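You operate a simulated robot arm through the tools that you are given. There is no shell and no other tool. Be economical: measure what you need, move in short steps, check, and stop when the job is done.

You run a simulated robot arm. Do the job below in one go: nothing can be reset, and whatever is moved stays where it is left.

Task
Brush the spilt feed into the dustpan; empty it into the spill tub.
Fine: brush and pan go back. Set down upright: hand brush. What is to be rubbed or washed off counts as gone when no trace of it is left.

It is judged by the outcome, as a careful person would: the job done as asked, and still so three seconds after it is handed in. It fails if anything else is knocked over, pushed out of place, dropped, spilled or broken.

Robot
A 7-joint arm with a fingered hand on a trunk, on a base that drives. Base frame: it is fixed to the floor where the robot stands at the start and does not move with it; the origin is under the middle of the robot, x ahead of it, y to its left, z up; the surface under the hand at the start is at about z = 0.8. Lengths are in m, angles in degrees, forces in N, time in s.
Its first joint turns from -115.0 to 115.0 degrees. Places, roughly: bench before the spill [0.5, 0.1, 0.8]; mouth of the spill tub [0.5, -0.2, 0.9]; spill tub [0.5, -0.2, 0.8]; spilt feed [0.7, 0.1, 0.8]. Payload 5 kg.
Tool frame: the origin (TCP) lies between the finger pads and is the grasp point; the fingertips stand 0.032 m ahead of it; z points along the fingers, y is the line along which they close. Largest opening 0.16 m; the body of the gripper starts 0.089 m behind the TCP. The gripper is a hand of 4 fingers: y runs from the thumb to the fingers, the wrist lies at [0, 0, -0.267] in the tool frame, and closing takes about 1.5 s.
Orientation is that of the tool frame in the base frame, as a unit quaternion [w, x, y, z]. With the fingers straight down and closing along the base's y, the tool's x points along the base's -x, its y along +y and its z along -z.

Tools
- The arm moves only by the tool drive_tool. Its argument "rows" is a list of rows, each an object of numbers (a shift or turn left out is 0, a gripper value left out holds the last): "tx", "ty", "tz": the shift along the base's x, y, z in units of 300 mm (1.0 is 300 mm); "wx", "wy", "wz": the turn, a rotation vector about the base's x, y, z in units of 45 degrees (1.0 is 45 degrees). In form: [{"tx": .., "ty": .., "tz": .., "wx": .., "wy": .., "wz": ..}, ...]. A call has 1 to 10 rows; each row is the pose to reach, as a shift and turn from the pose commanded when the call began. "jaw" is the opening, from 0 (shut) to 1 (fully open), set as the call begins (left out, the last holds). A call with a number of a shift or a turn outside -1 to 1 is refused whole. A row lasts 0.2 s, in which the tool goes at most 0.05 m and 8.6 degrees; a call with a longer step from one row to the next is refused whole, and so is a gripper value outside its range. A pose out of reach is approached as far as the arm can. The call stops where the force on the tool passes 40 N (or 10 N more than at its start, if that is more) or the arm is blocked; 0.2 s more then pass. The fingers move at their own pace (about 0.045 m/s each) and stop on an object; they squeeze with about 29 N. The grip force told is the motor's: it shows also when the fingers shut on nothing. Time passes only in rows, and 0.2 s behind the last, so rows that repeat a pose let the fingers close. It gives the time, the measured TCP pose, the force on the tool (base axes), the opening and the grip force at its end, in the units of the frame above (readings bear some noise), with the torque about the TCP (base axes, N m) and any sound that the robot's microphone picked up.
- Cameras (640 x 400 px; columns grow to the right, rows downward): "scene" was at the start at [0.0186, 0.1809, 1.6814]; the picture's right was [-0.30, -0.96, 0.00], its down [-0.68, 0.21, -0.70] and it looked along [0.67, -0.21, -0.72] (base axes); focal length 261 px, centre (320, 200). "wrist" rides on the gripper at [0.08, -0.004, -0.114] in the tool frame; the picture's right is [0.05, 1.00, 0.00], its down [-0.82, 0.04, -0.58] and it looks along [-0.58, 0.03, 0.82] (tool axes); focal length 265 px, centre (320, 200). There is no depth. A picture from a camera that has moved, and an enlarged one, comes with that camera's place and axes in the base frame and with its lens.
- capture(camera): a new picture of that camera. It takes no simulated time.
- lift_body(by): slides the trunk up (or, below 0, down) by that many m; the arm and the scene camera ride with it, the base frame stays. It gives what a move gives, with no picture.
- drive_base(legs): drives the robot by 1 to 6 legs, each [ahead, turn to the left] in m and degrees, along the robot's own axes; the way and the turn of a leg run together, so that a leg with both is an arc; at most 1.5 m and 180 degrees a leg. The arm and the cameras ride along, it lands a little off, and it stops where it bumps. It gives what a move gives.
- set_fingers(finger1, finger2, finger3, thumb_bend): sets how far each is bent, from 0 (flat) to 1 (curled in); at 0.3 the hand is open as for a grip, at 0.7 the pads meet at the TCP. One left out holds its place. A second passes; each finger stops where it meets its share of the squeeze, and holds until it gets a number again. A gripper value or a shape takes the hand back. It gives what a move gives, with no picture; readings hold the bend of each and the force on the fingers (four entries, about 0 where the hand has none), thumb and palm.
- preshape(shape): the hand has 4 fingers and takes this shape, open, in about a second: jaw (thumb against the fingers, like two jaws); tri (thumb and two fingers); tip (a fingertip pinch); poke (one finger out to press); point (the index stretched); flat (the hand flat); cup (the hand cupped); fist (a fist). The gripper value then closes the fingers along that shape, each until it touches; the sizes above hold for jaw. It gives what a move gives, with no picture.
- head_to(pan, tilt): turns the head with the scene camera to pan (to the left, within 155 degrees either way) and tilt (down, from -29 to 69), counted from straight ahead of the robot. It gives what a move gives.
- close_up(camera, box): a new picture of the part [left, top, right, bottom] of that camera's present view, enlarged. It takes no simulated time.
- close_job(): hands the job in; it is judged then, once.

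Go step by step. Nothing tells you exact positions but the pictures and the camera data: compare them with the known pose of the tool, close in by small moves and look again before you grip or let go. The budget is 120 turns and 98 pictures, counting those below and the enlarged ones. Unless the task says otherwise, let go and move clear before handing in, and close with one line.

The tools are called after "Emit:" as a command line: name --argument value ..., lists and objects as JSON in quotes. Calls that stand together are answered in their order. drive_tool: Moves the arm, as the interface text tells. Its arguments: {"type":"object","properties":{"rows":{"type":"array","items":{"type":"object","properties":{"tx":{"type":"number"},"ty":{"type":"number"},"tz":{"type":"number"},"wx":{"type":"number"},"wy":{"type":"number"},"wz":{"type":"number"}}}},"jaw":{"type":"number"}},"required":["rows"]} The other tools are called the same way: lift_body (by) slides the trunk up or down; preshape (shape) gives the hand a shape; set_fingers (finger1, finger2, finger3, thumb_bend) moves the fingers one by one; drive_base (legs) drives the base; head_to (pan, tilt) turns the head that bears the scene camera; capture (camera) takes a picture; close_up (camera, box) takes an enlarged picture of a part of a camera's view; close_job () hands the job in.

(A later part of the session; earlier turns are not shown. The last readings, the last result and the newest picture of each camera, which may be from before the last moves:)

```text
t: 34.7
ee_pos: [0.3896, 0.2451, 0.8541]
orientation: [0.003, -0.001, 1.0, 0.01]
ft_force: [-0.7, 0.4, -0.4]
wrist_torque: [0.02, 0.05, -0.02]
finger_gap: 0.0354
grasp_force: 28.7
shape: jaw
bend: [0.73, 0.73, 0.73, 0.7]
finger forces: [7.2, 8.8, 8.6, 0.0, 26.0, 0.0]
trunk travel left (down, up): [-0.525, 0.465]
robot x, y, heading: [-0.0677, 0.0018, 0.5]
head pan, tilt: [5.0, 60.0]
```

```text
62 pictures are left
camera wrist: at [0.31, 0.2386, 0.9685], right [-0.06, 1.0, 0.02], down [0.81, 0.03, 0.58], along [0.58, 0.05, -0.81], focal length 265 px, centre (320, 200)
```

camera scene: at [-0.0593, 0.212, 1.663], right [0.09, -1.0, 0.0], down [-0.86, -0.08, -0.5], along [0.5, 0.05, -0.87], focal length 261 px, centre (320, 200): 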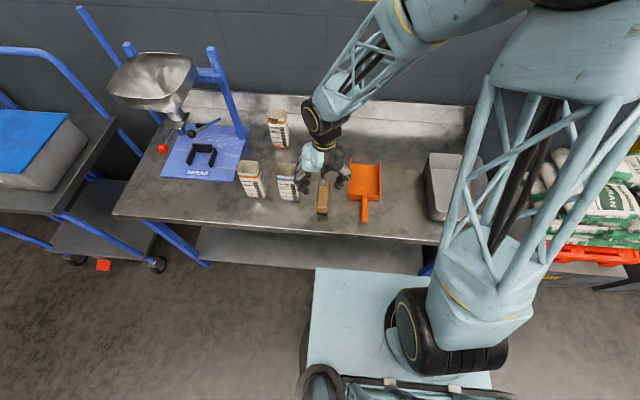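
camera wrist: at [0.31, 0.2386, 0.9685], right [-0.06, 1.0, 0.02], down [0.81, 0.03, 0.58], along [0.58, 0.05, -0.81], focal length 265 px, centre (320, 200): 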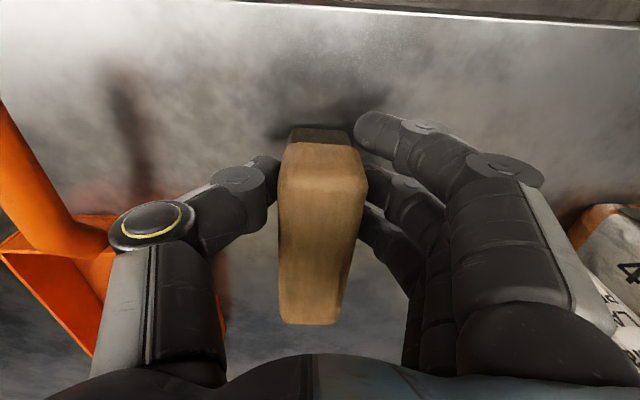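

Good grip; the brush centre is 3.5 cm ahead of the TCP. I'll lift it, carry it over toward the far side of the feed and turn it broadside.

Emit:
drive_tool --rows '[{"tz": 0.16}, {"tz": 0.32}, {"tz": 0.36, "tx": 0.1, "ty": -0.08, "wz": -0.18}, {"tz": 0.36, "tx": 0.22, "ty": -0.14, "wz": -0.36}, {"tz": 0.36, "tx": 0.34, "ty": -0.2, "wz": -0.54}, {"tz": 0.36, "tx": 0.46, "ty": -0.26, "wz": -0.72}, {"tz": 0.36, "tx": 0.58, "ty": -0.32, "wz": -0.9}, {"tz": 0.36, "tx": 0.7, "ty": -0.39, "wz": -1.0}, {"tz": 0.36, "tx": 0.7, "ty": -0.39, "wz": -1.0}]'

Emit:
drive_tool --rows '[{"tx": 0.1, "wz": -0.18}, {"tx": 0.2, "wz": -0.36}, {"tx": 0.3, "wz": -0.54}, {"tx": 0.4, "wz": -0.72}, {"tx": 0.5, "wz": -0.88}, {"tx": 0.55, "wz": -1.0}, {"tx": 0.55, "wz": -1.0}]'

Emit:
capture --camera "wrist"

Emit:
close_up --camera "scene" --box '[270, 90, 430, 230]'

```text
t: 36.7
ee_pos: [0.5988, 0.1286, 0.9648]
orientation: [0.007, 0.382, 0.924, 0.009]
ft_force: [-0.2, -0.7, -2.0]
wrist_torque: [0.04, 0.02, -0.01]
finger_gap: 0.0352
grasp_force: 28.7
shape: jaw
bend: [0.73, 0.73, 0.73, 0.7]
finger forces: [7.7, 9.0, 8.6, 0.0, 26.0, 0.0]
trunk travel left (down, up): [-0.525, 0.465]
robot x, y, heading: [-0.0665, 0.0031, 0.4]
head pan, tilt: [5.0, 60.0]
```

```text
t: 38.3
ee_pos: [0.7661, 0.1288, 0.9654]
orientation: [0.009, 0.706, 0.709, 0.005]
ft_force: [0.8, -1.0, -1.9]
wrist_torque: [0.06, -0.01, 0.0]
finger_gap: 0.0347
grasp_force: 29.0
shape: jaw
bend: [0.73, 0.73, 0.73, 0.7]
finger forces: [8.0, 8.9, 8.6, 0.1, 26.0, 0.0]
trunk travel left (down, up): [-0.525, 0.465]
robot x, y, heading: [-0.0655, 0.0074, 0.0]
head pan, tilt: [5.0, 60.0]
```

```text
61 pictures are left
camera wrist: at [0.7601, 0.2089, 1.0791], right [1.0, 0.05, 0.02], down [0.03, -0.81, 0.58], along [0.05, -0.58, -0.81], focal length 265 px, centre (320, 200)
```

wrist: 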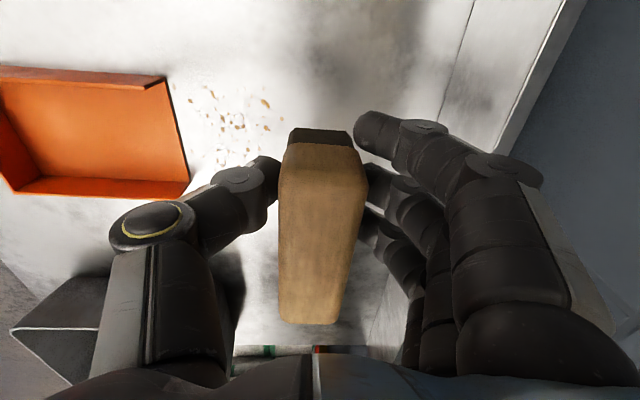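

```text
2.86 times, centred on (350, 160) of scene
camera zoom: at [-0.0591, 0.212, 1.663], right [0.09, -1.0, 0.0], down [-0.86, -0.08, -0.5], along [0.5, 0.05, -0.87], focal length 745 px, centre (234, 314)
```

zoom: 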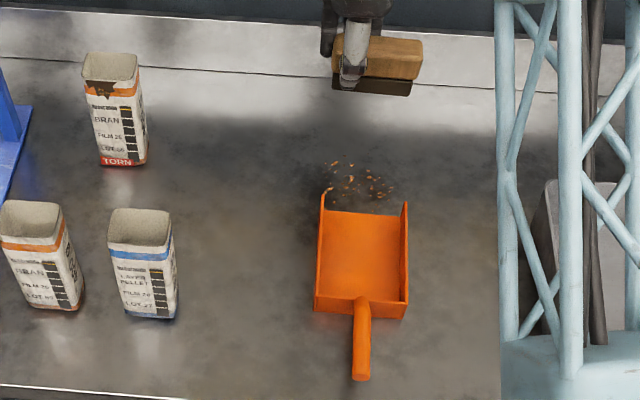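

The brush is broadside just beyond the feed, clear of the back upstand. I'll lower it to the bench.

Emit:
drive_tool --rows '[{"tx": 0.01, "tz": -0.13}, {"tx": 0.01, "tz": -0.26}, {"tx": 0.01, "tz": -0.34}, {"tx": 0.01, "tz": -0.36}, {"tx": 0.01, "tz": -0.37}, {"tx": 0.01, "tz": -0.37}]'

Emit:
capture --camera "wrist"

```text
t: 39.7
ee_pos: [0.7682, 0.1278, 0.8526]
orientation: [0.01, 0.706, 0.708, 0.006]
ft_force: [0.2, -0.4, 11.0]
wrist_torque: [-0.13, -0.05, -0.01]
finger_gap: 0.0351
grasp_force: 28.9
shape: jaw
bend: [0.73, 0.73, 0.73, 0.7]
finger forces: [8.2, 9.8, 9.7, 0.1, 28.8, 0.0]
trunk travel left (down, up): [-0.525, 0.465]
robot x, y, heading: [-0.0659, 0.003, 0.3]
head pan, tilt: [5.0, 60.0]
```

```text
59 pictures are left
camera wrist: at [0.7626, 0.2084, 0.9676], right [1.0, 0.06, 0.02], down [0.03, -0.81, 0.58], along [0.05, -0.58, -0.81], focal length 265 px, centre (320, 200)
```

wrist: 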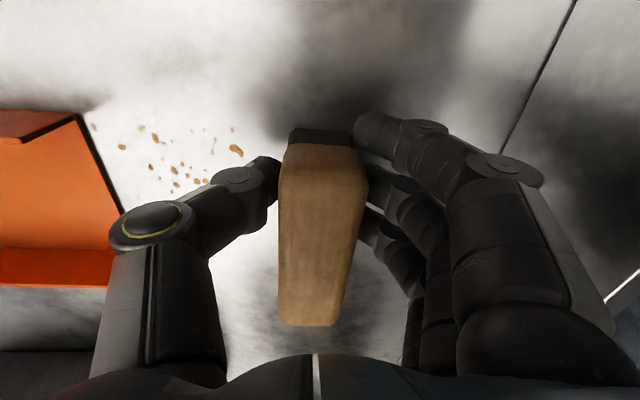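

Bristles are in contact at 11 N. I'll ease off 1 mm and sweep slowly toward the pan mouth.

Emit:
drive_tool --rows '[{"tz": 0.003}, {"tx": -0.04, "tz": 0.003}, {"tx": -0.08, "tz": 0.003}, {"tx": -0.12, "tz": 0.003}, {"tx": -0.16, "tz": 0.003}, {"tx": -0.2, "tz": 0.003}, {"tx": -0.24, "tz": 0.003}, {"tx": -0.28, "tz": 0.003}, {"tx": -0.31, "tz": 0.003}, {"tx": -0.31, "tz": 0.003}]'

Emit:
capture --camera "wrist"

Emit:
close_up --camera "scene" --box '[300, 110, 400, 190]'

```text
t: 41.9
ee_pos: [0.6748, 0.1279, 0.8533]
orientation: [0.01, 0.706, 0.708, 0.006]
ft_force: [0.2, -0.4, -0.4]
wrist_torque: [-0.05, 0.0, -0.01]
finger_gap: 0.0353
grasp_force: 29.0
shape: jaw
bend: [0.73, 0.73, 0.73, 0.7]
finger forces: [8.1, 9.8, 9.4, 0.0, 28.1, 0.0]
trunk travel left (down, up): [-0.525, 0.465]
robot x, y, heading: [-0.065, -0.0008, 0.2]
head pan, tilt: [5.0, 60.0]
```

```text
58 pictures are left
camera wrist: at [0.6685, 0.2091, 0.968], right [1.0, 0.06, 0.02], down [0.03, -0.81, 0.58], along [0.05, -0.58, -0.81], focal length 265 px, centre (320, 200)
```

wrist: 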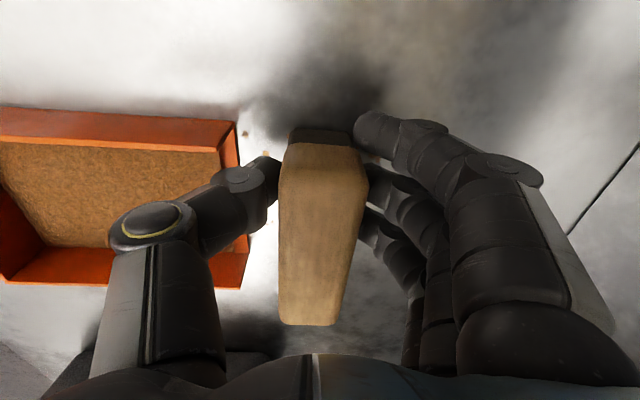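

```text
5.00 times, centred on (350, 150) of scene
camera zoom: at [-0.0592, 0.2121, 1.6629], right [0.09, -1.0, 0.0], down [-0.86, -0.08, -0.5], along [0.5, 0.05, -0.87], focal length 1304 px, centre (170, 450)
```

zoom: 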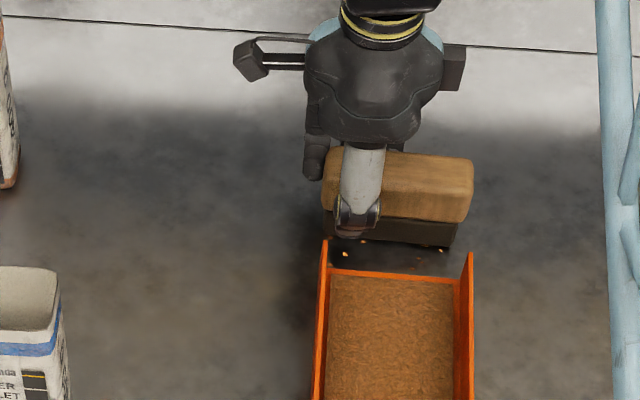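

Most of the feed has registered in the pan; a few grains remain between brush and lip. I'll sweep another 2 cm.

Emit:
drive_tool --rows '[{"tx": -0.02}, {"tx": -0.04}, {"tx": -0.06}, {"tx": -0.07}, {"tx": -0.07}]'

Emit:
capture --camera "wrist"

Emit:
close_up --camera "scene" --box '[325, 130, 385, 180]'

```text
t: 43.1
ee_pos: [0.6523, 0.1272, 0.8525]
orientation: [0.009, 0.706, 0.709, 0.006]
ft_force: [0.5, 0.0, 0.1]
wrist_torque: [-0.02, -0.07, 0.03]
finger_gap: 0.0351
grasp_force: 29.2
shape: jaw
bend: [0.73, 0.73, 0.73, 0.7]
finger forces: [8.3, 10.1, 9.5, 0.0, 27.8, 0.1]
trunk travel left (down, up): [-0.525, 0.465]
robot x, y, heading: [-0.0643, 0.0018, 0.2]
head pan, tilt: [5.0, 60.0]
```

```text
56 pictures are left
camera wrist: at [0.6473, 0.2084, 0.968], right [1.0, 0.06, 0.02], down [0.03, -0.81, 0.58], along [0.05, -0.58, -0.81], focal length 265 px, centre (320, 200)
```

wrist: 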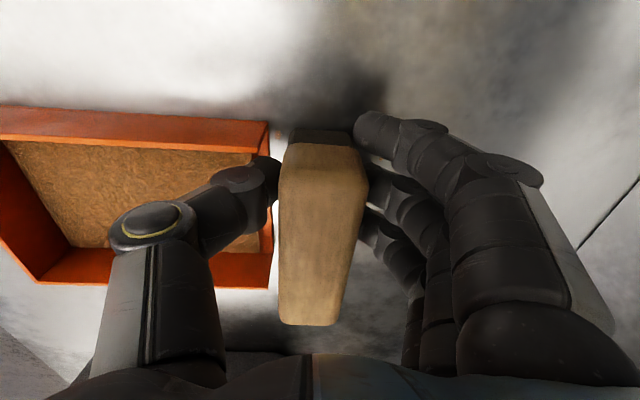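

```text
8.00 times, centred on (355, 155) of scene
camera zoom: at [-0.0592, 0.212, 1.663], right [0.09, -1.0, 0.0], down [-0.86, -0.08, -0.5], along [0.5, 0.05, -0.87], focal length 2086 px, centre (40, 560)
```

zoom: 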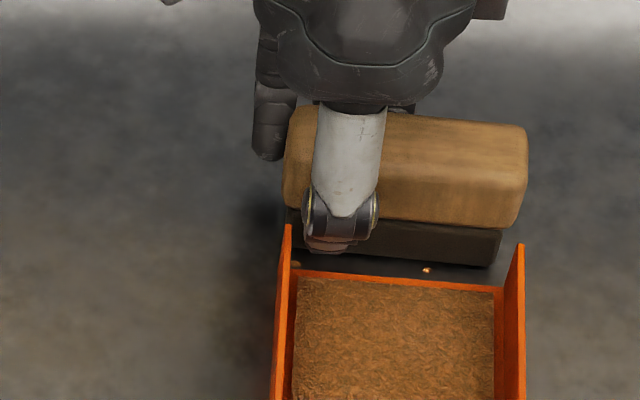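

One grain is visible at the lip. I'll raise the brush and pull back to see what remains.

Emit:
drive_tool --rows '[{"tx": 0.05, "tz": 0.05}, {"tx": 0.15, "tz": 0.15}, {"tx": 0.25, "tz": 0.25}, {"tx": 0.35, "tz": 0.35}, {"tx": 0.35, "tz": 0.35}]'

Emit:
capture --camera "wrist"

Emit:
close_up --camera "scene" --box '[325, 120, 385, 180]'

```text
t: 44.3
ee_pos: [0.7589, 0.1298, 0.9597]
orientation: [0.009, 0.706, 0.708, 0.005]
ft_force: [1.5, 0.3, -1.7]
wrist_torque: [0.05, 0.03, 0.0]
finger_gap: 0.0352
grasp_force: 29.1
shape: jaw
bend: [0.73, 0.73, 0.73, 0.7]
finger forces: [8.2, 9.9, 9.0, 0.0, 27.3, 0.1]
trunk travel left (down, up): [-0.525, 0.465]
robot x, y, heading: [-0.0674, -0.0004, 0.3]
head pan, tilt: [5.0, 60.0]
```

```text
54 pictures are left
camera wrist: at [0.7533, 0.2104, 1.0741], right [1.0, 0.06, 0.02], down [0.03, -0.81, 0.58], along [0.05, -0.58, -0.81], focal length 265 px, centre (320, 200)
```

wrist: 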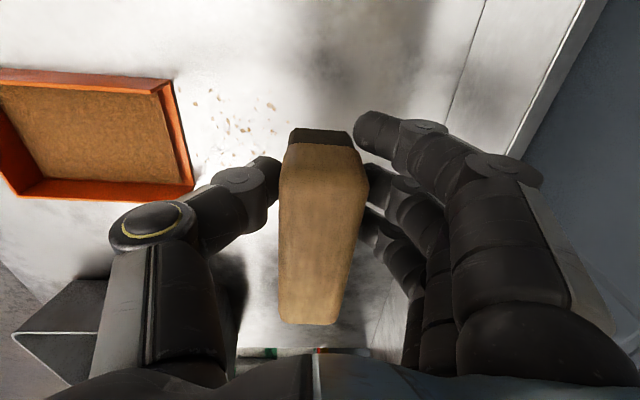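

```text
6.67 times, centred on (355, 150) of scene
camera zoom: at [-0.059, 0.212, 1.663], right [0.09, -1.0, 0.0], down [-0.86, -0.08, -0.5], along [0.5, 0.05, -0.87], focal length 1738 px, centre (87, 533)
```

zoom: 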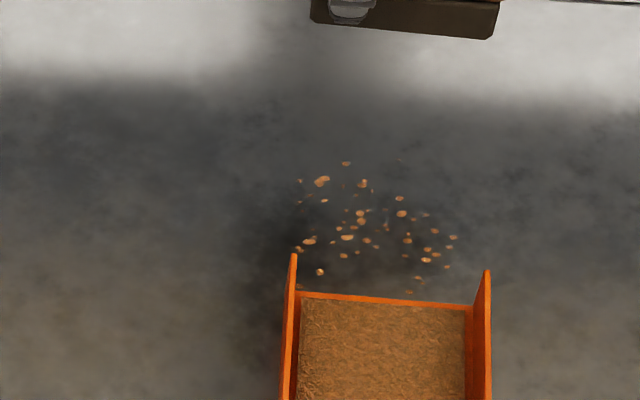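

The feed fades with strokes rather than moving, and there are still traces. I'll repeat the stroke with firmer contact.

Emit:
drive_tool --rows '[{"tx": 0.03, "tz": -0.13}, {"tx": 0.03, "tz": -0.26}, {"tx": 0.03, "tz": -0.34}, {"tx": 0.03, "tz": -0.362}, {"tx": -0.04, "tz": -0.362}, {"tx": -0.11, "tz": -0.362}, {"tx": -0.18, "tz": -0.362}, {"tx": -0.25, "tz": -0.362}, {"tx": -0.31, "tz": -0.362}, {"tx": -0.355, "tz": -0.362}]'

Emit:
drive_tool --rows '[{"tx": 0.05, "tz": 0.05}, {"tx": 0.15, "tz": 0.15}, {"tx": 0.25, "tz": 0.25}, {"tx": 0.35, "tz": 0.35}]'

Emit:
close_up --camera "scene" --box '[325, 120, 385, 180]'

```text
t: 46.5
ee_pos: [0.6516, 0.1282, 0.8523]
orientation: [0.01, 0.706, 0.708, 0.007]
ft_force: [10.5, -0.1, 33.8]
wrist_torque: [-0.19, -0.63, 0.08]
finger_gap: 0.0371
grasp_force: 28.9
shape: jaw
bend: [0.73, 0.74, 0.74, 0.71]
finger forces: [12.7, 14.0, 13.6, 0.0, 27.8, 0.0]
trunk travel left (down, up): [-0.525, 0.465]
robot x, y, heading: [-0.065, -0.0002, 0.3]
head pan, tilt: [5.0, 60.0]
```

```text
t: 47.5
ee_pos: [0.7562, 0.1276, 0.9563]
orientation: [0.008, 0.705, 0.709, 0.005]
ft_force: [0.0, -0.2, -1.1]
wrist_torque: [0.07, 0.04, 0.0]
finger_gap: 0.0357
grasp_force: 29.0
shape: jaw
bend: [0.73, 0.73, 0.73, 0.71]
finger forces: [10.2, 10.2, 9.3, 0.1, 27.6, 0.1]
trunk travel left (down, up): [-0.525, 0.465]
robot x, y, heading: [-0.069, 0.0027, 0.2]
head pan, tilt: [5.0, 60.0]
```

```text
6.67 times, centred on (355, 150) of scene
camera zoom: at [-0.059, 0.212, 1.6629], right [0.09, -1.0, 0.0], down [-0.86, -0.08, -0.5], along [0.5, 0.05, -0.87], focal length 1738 px, centre (87, 533)
```

zoom: 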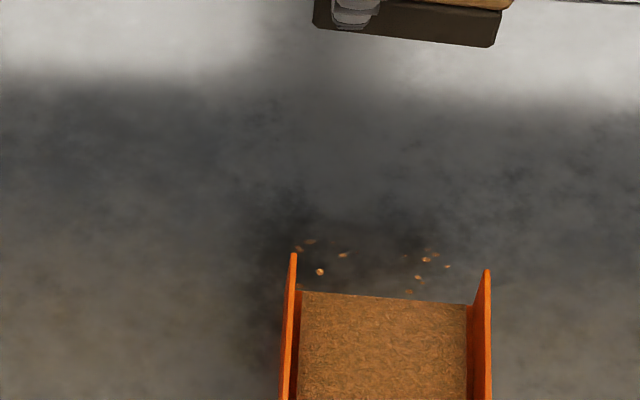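

Only a few traces by the lip are left (x 0.625–0.66). I'll do a short stroke right up to and slightly past the lip, which may nudge the pan back a centimetre — harmless.

Emit:
drive_tool --rows '[{"tx": -0.08, "tz": -0.13}, {"tx": -0.12, "tz": -0.26}, {"tx": -0.12, "tz": -0.33}, {"tx": -0.12, "tz": -0.346}, {"tx": -0.17, "tz": -0.346}, {"tx": -0.23, "tz": -0.346}, {"tx": -0.29, "tz": -0.346}, {"tx": -0.34, "tz": -0.346}, {"tx": -0.38, "tz": -0.346}, {"tx": -0.42, "tz": -0.346}]'

Emit:
drive_tool --rows '[{"tx": 0.05, "tz": 0.05}, {"tx": 0.15, "tz": 0.15}, {"tx": 0.25, "tz": 0.25}, {"tx": 0.37, "tz": 0.35}]'

Emit:
close_up --camera "scene" --box '[325, 120, 385, 180]'

Emit:
capture --camera "wrist"

```text
t: 49.7
ee_pos: [0.6295, 0.1272, 0.8518]
orientation: [0.01, 0.706, 0.708, 0.007]
ft_force: [5.8, -0.2, 20.2]
wrist_torque: [-0.13, -0.37, 0.11]
finger_gap: 0.0358
grasp_force: 28.8
shape: jaw
bend: [0.73, 0.73, 0.73, 0.71]
finger forces: [10.7, 12.3, 12.1, 0.1, 27.5, 0.0]
trunk travel left (down, up): [-0.525, 0.465]
robot x, y, heading: [-0.0665, 0.0013, 0.2]
head pan, tilt: [5.0, 60.0]
```

```text
t: 50.7
ee_pos: [0.7429, 0.127, 0.9564]
orientation: [0.009, 0.706, 0.708, 0.004]
ft_force: [-0.1, 0.0, -1.2]
wrist_torque: [0.04, 0.02, -0.01]
finger_gap: 0.0357
grasp_force: 29.2
shape: jaw
bend: [0.73, 0.73, 0.73, 0.71]
finger forces: [9.3, 10.3, 9.1, 0.0, 27.4, 0.0]
trunk travel left (down, up): [-0.525, 0.465]
robot x, y, heading: [-0.0681, 0.0017, -0.1]
head pan, tilt: [5.0, 60.0]
```

```text
6.67 times, centred on (355, 150) of scene
camera zoom: at [-0.059, 0.212, 1.6629], right [0.09, -1.0, 0.0], down [-0.86, -0.08, -0.5], along [0.5, 0.05, -0.87], focal length 1738 px, centre (87, 533)
```

zoom: 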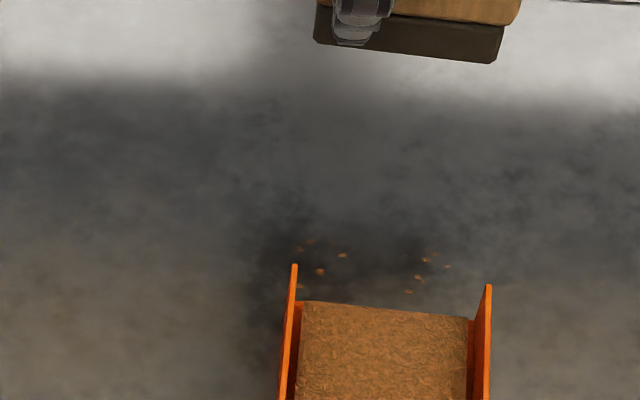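

```text
50 pictures are left
camera wrist: at [0.737, 0.2075, 1.0711], right [1.0, 0.06, 0.02], down [0.03, -0.81, 0.58], along [0.05, -0.58, -0.81], focal length 265 px, centre (320, 200)
```

wrist: 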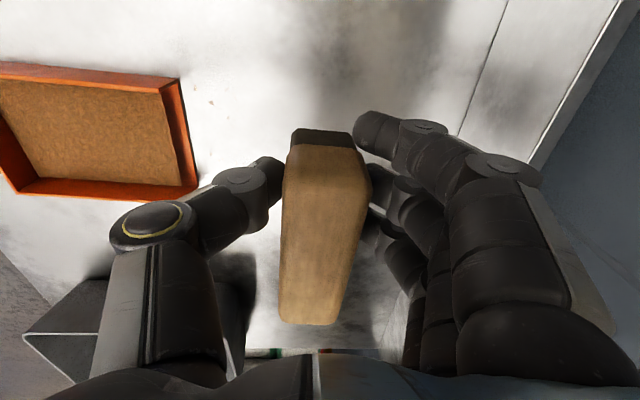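

Fading further. Another short stroke over the lip region.

Emit:
drive_tool --rows '[{"tx": -0.08, "tz": -0.13}, {"tx": -0.14, "tz": -0.26}, {"tx": -0.14, "tz": -0.33}, {"tx": -0.14, "tz": -0.346}, {"tx": -0.19, "tz": -0.346}, {"tx": -0.24, "tz": -0.346}, {"tx": -0.29, "tz": -0.346}, {"tx": -0.34, "tz": -0.346}, {"tx": -0.38, "tz": -0.346}, {"tx": -0.42, "tz": -0.346}]'

Emit:
drive_tool --rows '[{"tx": 0.05, "tz": 0.05}, {"tx": 0.15, "tz": 0.15}, {"tx": 0.25, "tz": 0.25}, {"tx": 0.37, "tz": 0.35}]'

Emit:
close_up --camera "scene" --box '[325, 120, 385, 180]'

```text
t: 52.9
ee_pos: [0.6145, 0.1288, 0.8531]
orientation: [0.009, 0.706, 0.708, 0.005]
ft_force: [-0.5, -0.4, 6.1]
wrist_torque: [-0.14, -0.08, 0.09]
finger_gap: 0.0355
grasp_force: 28.8
shape: jaw
bend: [0.73, 0.73, 0.73, 0.71]
finger forces: [9.3, 10.2, 10.3, 0.0, 28.3, 0.0]
trunk travel left (down, up): [-0.525, 0.465]
robot x, y, heading: [-0.0637, 0.0012, 0.2]
head pan, tilt: [5.0, 60.0]
```

```text
t: 53.9
ee_pos: [0.7265, 0.1276, 0.9562]
orientation: [0.009, 0.706, 0.708, 0.004]
ft_force: [-1.0, 0.2, -1.7]
wrist_torque: [0.04, -0.04, -0.02]
finger_gap: 0.0353
grasp_force: 28.8
shape: jaw
bend: [0.73, 0.73, 0.73, 0.71]
finger forces: [8.6, 10.2, 9.2, 0.0, 27.0, 0.0]
trunk travel left (down, up): [-0.525, 0.465]
robot x, y, heading: [-0.0657, 0.0022, 0.0]
head pan, tilt: [5.0, 60.0]
```

```text
6.67 times, centred on (355, 150) of scene
camera zoom: at [-0.059, 0.212, 1.6629], right [0.09, -1.0, 0.0], down [-0.86, -0.08, -0.5], along [0.5, 0.05, -0.87], focal length 1738 px, centre (87, 533)
```

zoom: 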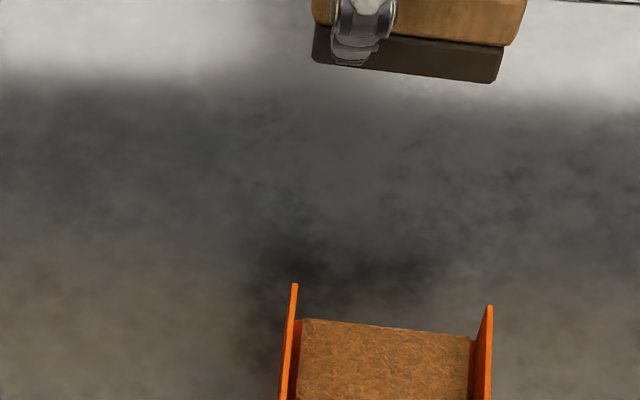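

The bench looks clean now. I'll verify closely with both cameras.

Emit:
close_up --camera "scene" --box '[335, 130, 380, 170]'

Emit:
close_up --camera "wrist" --box '[120, 30, 320, 180]'

```text
10.00 times, centred on (358, 150) of scene
camera zoom: at [-0.059, 0.212, 1.6629], right [0.09, -1.0, 0.0], down [-0.86, -0.08, -0.5], along [0.5, 0.05, -0.87], focal length 2607 px, centre (-55, 700)
```

zoom: 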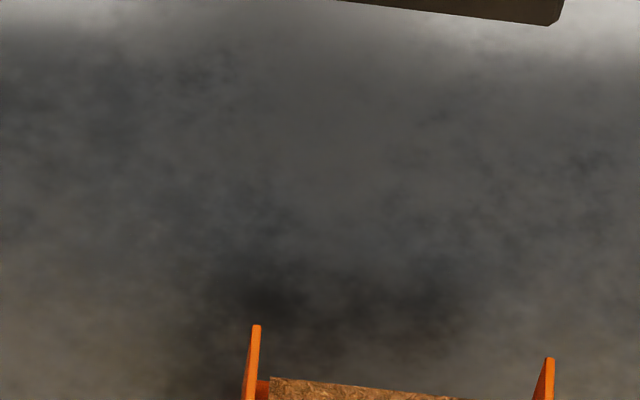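

```text
2.67 times, centred on (220, 105) of wrist
camera zoom: at [0.7212, 0.2081, 1.0709], right [1.0, 0.06, 0.02], down [0.03, -0.81, 0.58], along [0.05, -0.58, -0.81], focal length 708 px, centre (587, 453)
```

zoom: 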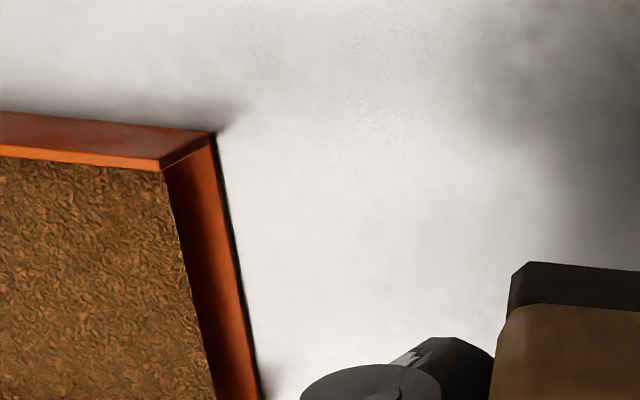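

Clean. Now I'll carry the brush back to its original place, undoing the turn.

Emit:
drive_tool --rows '[{"tz": 0.03, "tx": -0.08, "wz": 0.18}, {"tz": 0.03, "tx": -0.16, "wz": 0.36}, {"tz": 0.03, "tx": -0.24, "wz": 0.54}, {"tz": 0.03, "tx": -0.34, "wz": 0.72}, {"tz": 0.03, "tx": -0.44, "wz": 0.88}, {"tz": 0.03, "tx": -0.52, "wz": 1.0}, {"tz": 0.03, "tx": -0.52, "wz": 1.0}]'

Emit:
drive_tool --rows '[{"tx": -0.1, "ty": 0.07, "wz": 0.18}, {"tx": -0.2, "ty": 0.14, "wz": 0.36}, {"tx": -0.3, "ty": 0.21, "wz": 0.54}, {"tx": -0.4, "ty": 0.28, "wz": 0.72}, {"tx": -0.5, "ty": 0.35, "wz": 0.88}, {"tx": -0.6, "ty": 0.39, "wz": 1.0}, {"tx": -0.6, "ty": 0.39, "wz": 1.0}]'

Emit:
capture --camera "wrist"

```text
t: 55.5
ee_pos: [0.5703, 0.1277, 0.9674]
orientation: [0.006, 0.38, 0.925, 0.008]
ft_force: [-0.8, -0.3, -0.6]
wrist_torque: [0.04, 0.02, 0.04]
finger_gap: 0.0354
grasp_force: 29.1
shape: jaw
bend: [0.73, 0.73, 0.73, 0.71]
finger forces: [8.5, 10.2, 9.2, 0.0, 26.7, 0.0]
trunk travel left (down, up): [-0.525, 0.465]
robot x, y, heading: [-0.0649, 0.0044, 0.2]
head pan, tilt: [5.0, 60.0]
```

```text
t: 57.1
ee_pos: [0.3902, 0.2433, 0.9657]
orientation: [0.002, -0.002, 1.0, 0.01]
ft_force: [-0.2, 0.2, -2.4]
wrist_torque: [0.02, 0.08, -0.02]
finger_gap: 0.035
grasp_force: 28.4
shape: jaw
bend: [0.73, 0.73, 0.73, 0.71]
finger forces: [8.7, 10.4, 9.0, 0.0, 25.8, 0.0]
trunk travel left (down, up): [-0.525, 0.465]
robot x, y, heading: [-0.0663, 0.0023, 0.2]
head pan, tilt: [5.0, 60.0]
```

```text
46 pictures are left
camera wrist: at [0.3108, 0.237, 1.0801], right [-0.06, 1.0, 0.02], down [0.81, 0.03, 0.58], along [0.58, 0.05, -0.81], focal length 265 px, centre (320, 200)
```

wrist: 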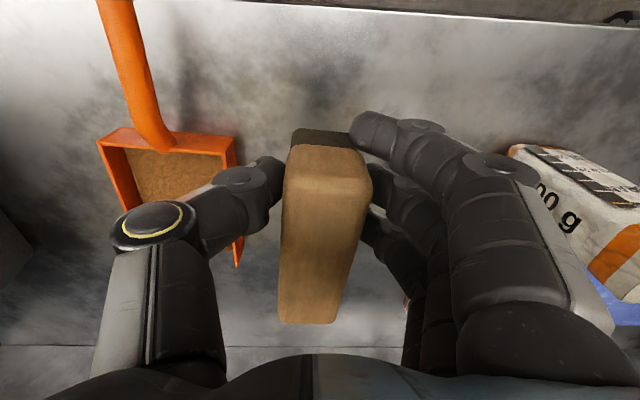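

Over the original spot. Lowering to the bench gently.

Emit:
drive_tool --rows '[{"ty": 0.005, "tz": -0.15}, {"ty": 0.005, "tz": -0.28}, {"ty": 0.005, "tz": -0.35}, {"ty": 0.005, "tz": -0.362}, {"ty": 0.005, "tz": -0.37}, {"ty": 0.005, "tz": -0.37}]'

Emit:
capture --camera "wrist"

```text
t: 58.5
ee_pos: [0.3916, 0.2458, 0.8546]
orientation: [0.002, -0.002, 1.0, 0.01]
ft_force: [0.4, -0.1, -1.3]
wrist_torque: [0.0, -0.02, -0.02]
finger_gap: 0.0348
grasp_force: 29.0
shape: jaw
bend: [0.73, 0.73, 0.73, 0.71]
finger forces: [7.9, 10.7, 9.1, 0.0, 25.7, 0.0]
trunk travel left (down, up): [-0.525, 0.465]
robot x, y, heading: [-0.068, 0.0021, 0.5]
head pan, tilt: [5.0, 60.0]
```

```text
45 pictures are left
camera wrist: at [0.3113, 0.2388, 0.9692], right [-0.06, 1.0, 0.02], down [0.81, 0.03, 0.58], along [0.58, 0.05, -0.81], focal length 265 px, centre (320, 200)
```

wrist: 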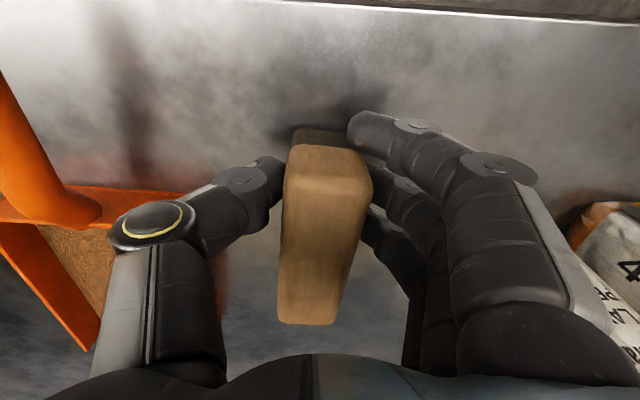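

Not quite touching; down another 1–2 mm.

Emit:
drive_tool --rows '[{"tz": -0.004}, {"tz": -0.007}, {"tz": -0.007}]'

```text
t: 59.3
ee_pos: [0.3908, 0.2451, 0.8525]
orientation: [0.003, -0.002, 1.0, 0.01]
ft_force: [0.4, -0.5, 0.5]
wrist_torque: [0.05, -0.09, -0.01]
finger_gap: 0.0349
grasp_force: 28.9
shape: jaw
bend: [0.73, 0.73, 0.73, 0.71]
finger forces: [8.0, 10.6, 9.8, 0.0, 25.9, 0.1]
trunk travel left (down, up): [-0.525, 0.465]
robot x, y, heading: [-0.066, 0.0001, 0.6]
head pan, tilt: [5.0, 60.0]
```

Contact is beginning (weight taken). I'll release to a modest opening and rise straight up.

Emit:
drive_tool --rows '[{"tz": 0}, {"tz": 0}, {"tz": 0}, {"tz": 0}, {"tz": 0}]' --jaw 0.45

Emit:
drive_tool --rows '[{"tz": 0.1}, {"tz": 0.25}, {"tz": 0.4}, {"tz": 0.55}, {"tz": 0.7}, {"tz": 0.85}, {"tz": 1.0}, {"tz": 1.0}]'

Emit:
capture --camera "wrist"

Emit:
close_up --camera "scene" --box '[230, 110, 390, 230]'

```text
t: 60.5
ee_pos: [0.3913, 0.246, 0.8527]
orientation: [0.002, -0.002, 1.0, 0.011]
ft_force: [0.2, 0.8, -0.7]
wrist_torque: [-0.05, -0.03, 0.0]
finger_gap: 0.0709
grasp_force: 0.0
shape: jaw
bend: [0.73, 0.73, 0.73, 0.7]
finger forces: [0.1, 0.0, 0.0, 0.0, 0.0, 0.0]
trunk travel left (down, up): [-0.525, 0.465]
robot x, y, heading: [-0.0657, 0.0012, 0.2]
head pan, tilt: [5.0, 60.0]
```

```text
t: 62.3
ee_pos: [0.3917, 0.2465, 1.1534]
orientation: [0.003, -0.002, 1.0, 0.01]
ft_force: [1.1, 0.5, -0.6]
wrist_torque: [0.0, 0.0, -0.02]
finger_gap: 0.0714
grasp_force: 0.1
shape: jaw
bend: [0.73, 0.73, 0.73, 0.7]
finger forces: [0.0, 0.0, 0.1, 0.1, 0.0, 0.0]
trunk travel left (down, up): [-0.525, 0.465]
robot x, y, heading: [-0.0658, 0.0006, 0.2]
head pan, tilt: [5.0, 60.0]
```

```text
44 pictures are left
camera wrist: at [0.3113, 0.2396, 1.2676], right [-0.06, 1.0, 0.02], down [0.81, 0.03, 0.58], along [0.58, 0.05, -0.81], focal length 265 px, centre (320, 200)
```

wrist: 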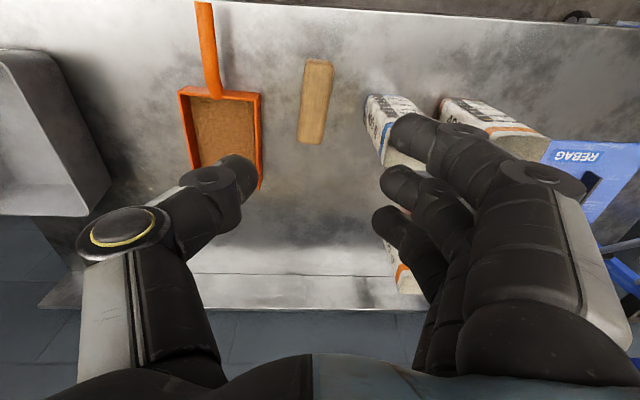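

```text
3.33 times, centred on (310, 170) of scene
camera zoom: at [-0.0594, 0.212, 1.6629], right [0.09, -1.0, 0.0], down [-0.86, -0.08, -0.5], along [0.5, 0.05, -0.87], focal length 869 px, centre (353, 300)
```

zoom: 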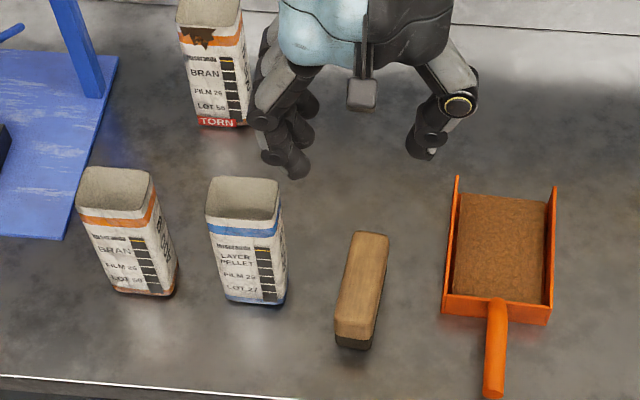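

The brush stands upright back in its place. Now I'll back the base off a little for the tilted grip on the pan handle and pouring.

Emit:
drive_base --legs '[[-0.14, 0]]'

Emit:
drive_tool --rows '[{"tx": 0.05, "ty": -0.1}, {"tx": 0.12, "ty": -0.2, "wy": -0.1}, {"tx": 0.2, "ty": -0.3, "wy": -0.2}, {"tx": 0.28, "ty": -0.4, "wy": -0.3}, {"tx": 0.35, "ty": -0.5, "wy": -0.444}, {"tx": 0.37, "ty": -0.52, "wy": -0.444, "tz": -0.1}, {"tx": 0.37, "ty": -0.52, "wy": -0.444, "tz": -0.25}, {"tx": 0.37, "ty": -0.52, "wy": -0.444, "tz": -0.4}, {"tx": 0.37, "ty": -0.52, "wy": -0.444, "tz": -0.5}, {"tx": 0.37, "ty": -0.52, "wy": -0.444, "tz": -0.5}]' --jaw 0.4

Emit:
capture --camera "wrist"

```text
t: 63.6
ee_pos: [0.2525, 0.247, 1.1526]
orientation: [0.003, -0.003, 1.0, 0.011]
ft_force: [0.0, -0.1, 0.0]
wrist_torque: [-0.02, -0.01, -0.03]
finger_gap: 0.0712
grasp_force: 0.0
shape: jaw
bend: [0.73, 0.73, 0.73, 0.7]
finger forces: [0.0, 0.0, 0.1, 0.0, 0.0, 0.0]
trunk travel left (down, up): [-0.525, 0.465]
robot x, y, heading: [-0.2008, 0.0002, 0.3]
head pan, tilt: [5.0, 60.0]
```

```text
t: 65.8
ee_pos: [0.3641, 0.0895, 1.0024]
orientation: [0.176, -0.005, 0.984, 0.01]
ft_force: [0.1, -0.7, -0.1]
wrist_torque: [0.03, 0.0, -0.02]
finger_gap: 0.0649
grasp_force: 0.2
shape: jaw
bend: [0.73, 0.73, 0.73, 0.7]
finger forces: [0.0, 0.1, 0.1, 0.0, 0.0, 0.1]
trunk travel left (down, up): [-0.525, 0.465]
robot x, y, heading: [-0.206, 0.0017, 0.4]
head pan, tilt: [5.0, 60.0]
```

```text
42 pictures are left
camera wrist: at [0.2502, 0.0816, 1.0818], right [-0.06, 1.0, 0.0], down [0.56, 0.03, 0.83], along [0.82, 0.05, -0.56], focal length 265 px, centre (320, 200)
```

wrist: 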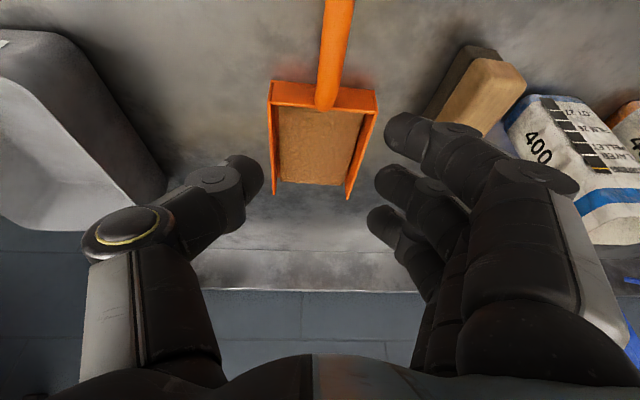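

The handle runs along y ≈ 0.10 from x 0.30 to 0.42. I'll shift 9 mm left, lower to z 0.872 and close.

Emit:
drive_tool --rows '[{"ty": 0.03, "tz": -0.12}, {"ty": 0.03, "tz": -0.25}, {"ty": 0.03, "tz": -0.36}, {"ty": 0.03, "tz": -0.434}, {"ty": 0.03, "tz": -0.434}]'

Emit:
drive_tool --rows '[{"tz": 0}, {"tz": 0}, {"tz": 0}, {"tz": 0}, {"tz": 0}, {"tz": 0}, {"tz": 0}, {"tz": 0}]' --jaw 0

Emit:
capture --camera "wrist"

```text
t: 67.0
ee_pos: [0.3612, 0.0999, 0.8733]
orientation: [0.175, -0.005, 0.985, 0.01]
ft_force: [1.2, 0.4, 0.3]
wrist_torque: [0.01, -0.02, 0.03]
finger_gap: 0.0645
grasp_force: 0.0
shape: jaw
bend: [0.73, 0.73, 0.73, 0.7]
finger forces: [0.1, 0.1, 0.1, 0.0, 0.1, 0.0]
trunk travel left (down, up): [-0.525, 0.465]
robot x, y, heading: [-0.2027, 0.0006, 0.3]
head pan, tilt: [5.0, 60.0]
```

```text
t: 68.8
ee_pos: [0.3615, 0.0998, 0.8734]
orientation: [0.177, -0.004, 0.984, 0.01]
ft_force: [1.4, 0.0, -0.1]
wrist_torque: [0.08, -0.12, -0.01]
finger_gap: 0.0136
grasp_force: 29.2
shape: jaw
bend: [0.72, 0.72, 0.7, 0.7]
finger forces: [8.4, 8.2, 8.0, 0.1, 24.3, 0.0]
trunk travel left (down, up): [-0.525, 0.465]
robot x, y, heading: [-0.2052, 0.0007, 0.3]
head pan, tilt: [5.0, 60.0]
```

```text
41 pictures are left
camera wrist: at [0.2485, 0.0931, 0.9538], right [-0.06, 1.0, 0.0], down [0.56, 0.03, 0.83], along [0.82, 0.05, -0.56], focal length 265 px, centre (320, 200)
```

wrist: 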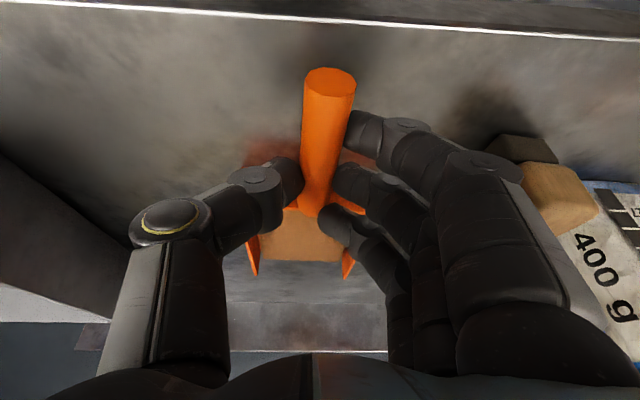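

Gripped on all fingers. I'll lift with the mouth tipped up slightly so nothing spills.

Emit:
drive_tool --rows '[{"tz": 0.01, "wy": -0.06}, {"tz": 0.05, "wy": -0.14}, {"tz": 0.12, "wy": -0.18}, {"tz": 0.24, "wy": -0.18}, {"tz": 0.36, "wy": -0.18}, {"tz": 0.36, "wy": -0.18}]'

Emit:
capture --camera "wrist"

Emit:
close_up --camera "scene" --box '[240, 80, 440, 240]'

```text
t: 70.2
ee_pos: [0.364, 0.0992, 0.9813]
orientation: [0.245, -0.005, 0.97, 0.009]
ft_force: [0.4, -1.0, -1.9]
wrist_torque: [0.02, 0.05, 0.02]
finger_gap: 0.0102
grasp_force: 29.1
shape: jaw
bend: [0.73, 0.71, 0.72, 0.71]
finger forces: [11.0, 7.7, 0.0, 0.1, 16.5, 0.0]
trunk travel left (down, up): [-0.525, 0.465]
robot x, y, heading: [-0.2053, -0.0045, 0.5]
head pan, tilt: [5.0, 60.0]
```

```text
40 pictures are left
camera wrist: at [0.2397, 0.092, 1.0437], right [-0.06, 1.0, -0.01], down [0.44, 0.03, 0.9], along [0.89, 0.05, -0.44], focal length 265 px, centre (320, 200)
```

wrist: 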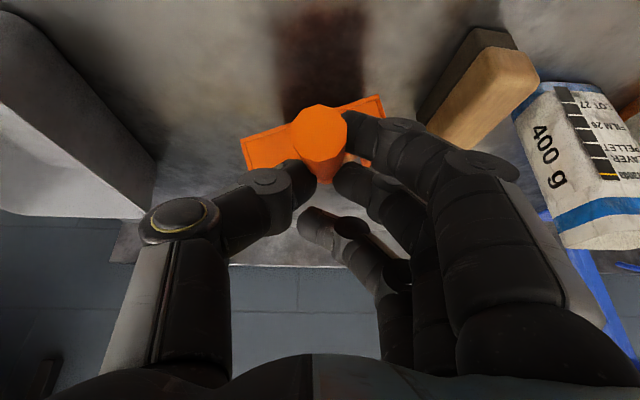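

```text
2.50 times, centred on (340, 160) of scene
camera zoom: at [-0.1983, 0.2112, 1.6629], right [0.09, -1.0, 0.0], down [-0.86, -0.08, -0.5], along [0.5, 0.05, -0.87], focal length 652 px, centre (270, 300)
```

zoom: 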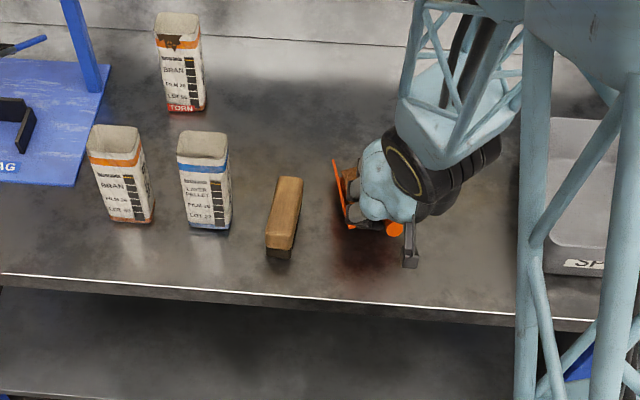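

The loaded pan has sagged nose-down in the grip. I'll look closely before doing anything else.

Emit:
close_up --camera "scene" --box '[325, 115, 385, 170]'

Emit:
close_up --camera "wrist" --box '[220, 60, 440, 280]'

```text
7.27 times, centred on (355, 142) of scene
camera zoom: at [-0.1983, 0.2112, 1.6629], right [0.09, -1.0, 0.0], down [-0.86, -0.08, -0.5], along [0.5, 0.05, -0.87], focal length 1896 px, centre (66, 618)
```

zoom: 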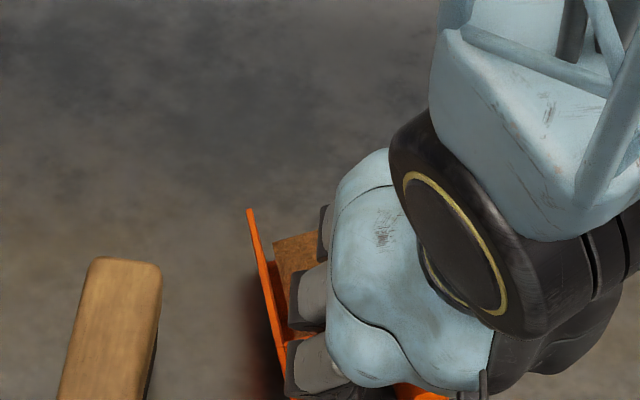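

```text
1.82 times, centred on (330, 170) of wrist
camera zoom: at [0.2397, 0.092, 1.0437], right [-0.06, 1.0, -0.01], down [0.44, 0.03, 0.9], along [0.89, 0.05, -0.44], focal length 483 px, centre (302, 254)
```

zoom: 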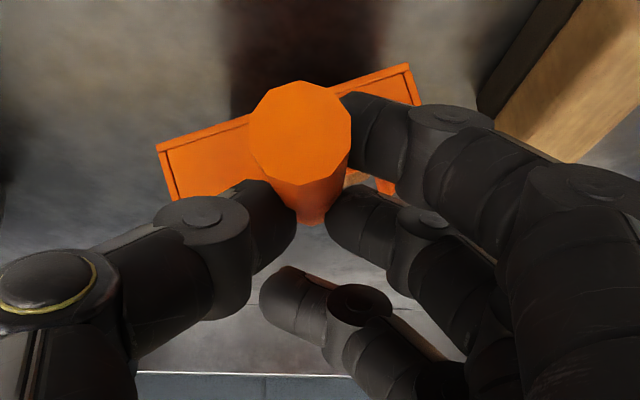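

The pan hangs about 25° nose-down with the feed still in it. Safest is to lower it straight back so the bench levels it, then take it by its side walls at its centre of gravity instead.

Emit:
drive_tool --rows '[{"tz": -0.06}, {"tz": -0.12}, {"tz": -0.18}, {"tz": -0.22}, {"tz": -0.22}]'

Emit:
capture --camera "wrist"

```text
t: 71.4
ee_pos: [0.3646, 0.0986, 0.9143]
orientation: [0.245, -0.006, 0.969, 0.01]
ft_force: [-0.5, -0.4, -0.7]
wrist_torque: [0.01, -0.13, -0.06]
finger_gap: 0.0089
grasp_force: 29.1
shape: jaw
bend: [0.71, 0.72, 0.72, 0.72]
finger forces: [8.7, 8.0, 0.0, 0.1, 14.1, 0.1]
trunk travel left (down, up): [-0.525, 0.465]
robot x, y, heading: [-0.2077, 0.0005, 0.3]
head pan, tilt: [5.0, 60.0]
```

```text
36 pictures are left
camera wrist: at [0.2406, 0.0918, 0.9766], right [-0.06, 1.0, -0.01], down [0.44, 0.03, 0.9], along [0.9, 0.05, -0.44], focal length 265 px, centre (320, 200)
```

wrist: 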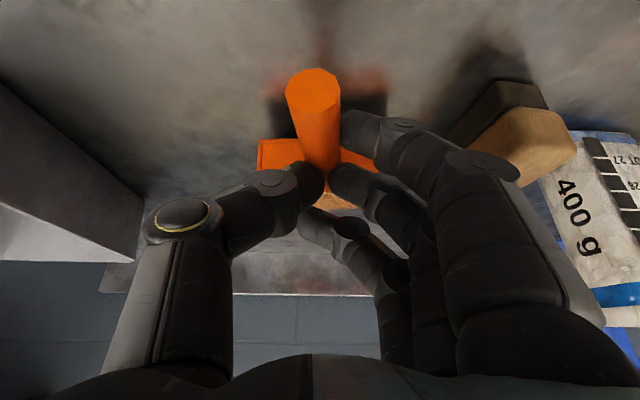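

It is levelling on its lip. Continue down.

Emit:
drive_tool --rows '[{"tz": -0.03}, {"tz": -0.06}, {"tz": -0.09}, {"tz": -0.115}, {"tz": -0.13}, {"tz": -0.13}]'

Emit:
capture --camera "wrist"

```text
t: 72.8
ee_pos: [0.364, 0.0988, 0.8759]
orientation: [0.246, -0.006, 0.969, 0.011]
ft_force: [-2.0, -0.9, 4.7]
wrist_torque: [0.04, -0.09, -0.01]
finger_gap: 0.0089
grasp_force: 29.1
shape: jaw
bend: [0.72, 0.72, 0.72, 0.71]
finger forces: [5.4, 10.9, 0.0, 0.0, 15.5, 0.0]
trunk travel left (down, up): [-0.525, 0.465]
robot x, y, heading: [-0.2069, 0.0022, 0.5]
head pan, tilt: [5.0, 60.0]
```

```text
35 pictures are left
camera wrist: at [0.2404, 0.0921, 0.9382], right [-0.06, 1.0, -0.01], down [0.44, 0.03, 0.9], along [0.9, 0.05, -0.44], focal length 265 px, centre (320, 200)
```

wrist: 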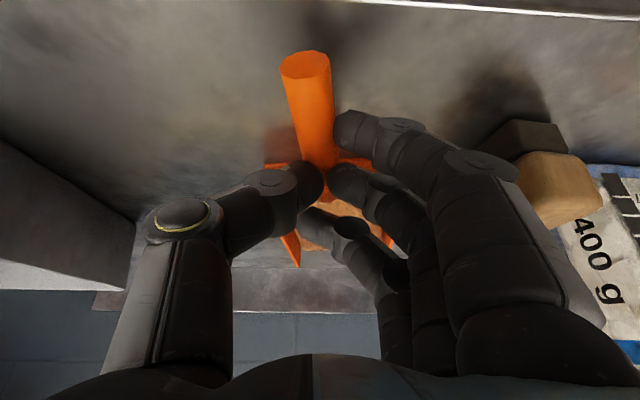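

The pan is back down nearly flat. Release and rise to inspect.

Emit:
drive_tool --rows '[{"tz": -0.005}, {"tz": -0.005}, {"tz": -0.005}, {"tz": -0.005}, {"tz": -0.005}]' --jaw 0.4

Emit:
drive_tool --rows '[{"tz": 0.12}, {"tz": 0.25, "wy": 0.14}, {"tz": 0.4, "wy": 0.3}, {"tz": 0.55, "wy": 0.46}, {"tz": 0.7, "wy": 0.624}, {"tz": 0.85, "wy": 0.624}, {"tz": 1.0, "wy": 0.624}, {"tz": 1.0, "wy": 0.624}]'

Emit:
capture --camera "wrist"

Emit:
close_up --camera "scene" --box '[270, 100, 430, 210]'

```text
t: 74.0
ee_pos: [0.3627, 0.0999, 0.8751]
orientation: [0.245, -0.005, 0.969, 0.009]
ft_force: [0.1, 0.4, 0.0]
wrist_torque: [0.01, 0.01, -0.02]
finger_gap: 0.0635
grasp_force: 0.0
shape: jaw
bend: [0.73, 0.73, 0.73, 0.7]
finger forces: [0.0, 0.0, 0.1, 0.0, 0.0, 0.0]
trunk travel left (down, up): [-0.525, 0.465]
robot x, y, heading: [-0.2046, 0.0052, 0.3]
head pan, tilt: [5.0, 60.0]
```

```text
t: 75.8
ee_pos: [0.3647, 0.099, 1.1739]
orientation: [0.003, -0.003, 1.0, 0.011]
ft_force: [0.4, -0.2, -0.3]
wrist_torque: [0.04, 0.0, -0.01]
finger_gap: 0.0639
grasp_force: 0.0
shape: jaw
bend: [0.73, 0.73, 0.73, 0.7]
finger forces: [0.0, 0.1, 0.0, 0.1, 0.1, 0.0]
trunk travel left (down, up): [-0.525, 0.465]
robot x, y, heading: [-0.201, 0.0015, 0.4]
head pan, tilt: [5.0, 60.0]
```

```text
34 pictures are left
camera wrist: at [0.2843, 0.0917, 1.289], right [-0.06, 1.0, 0.02], down [0.81, 0.03, 0.58], along [0.58, 0.05, -0.81], focal length 265 px, centre (320, 200)
```

wrist: 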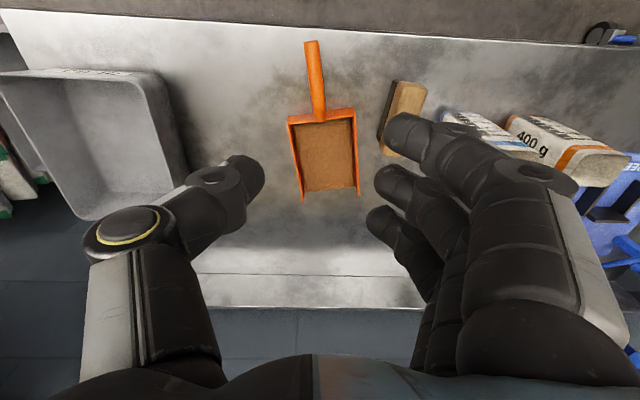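

```text
3.64 times, centred on (350, 155) of scene
camera zoom: at [-0.1982, 0.2105, 1.663], right [0.09, -1.0, 0.0], down [-0.86, -0.08, -0.5], along [0.5, 0.05, -0.87], focal length 948 px, centre (211, 364)
```

zoom: 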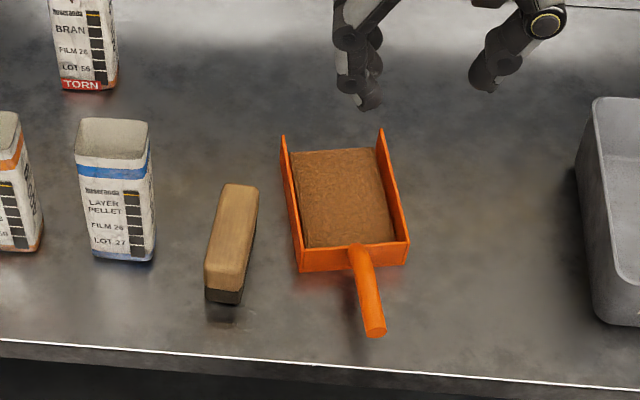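

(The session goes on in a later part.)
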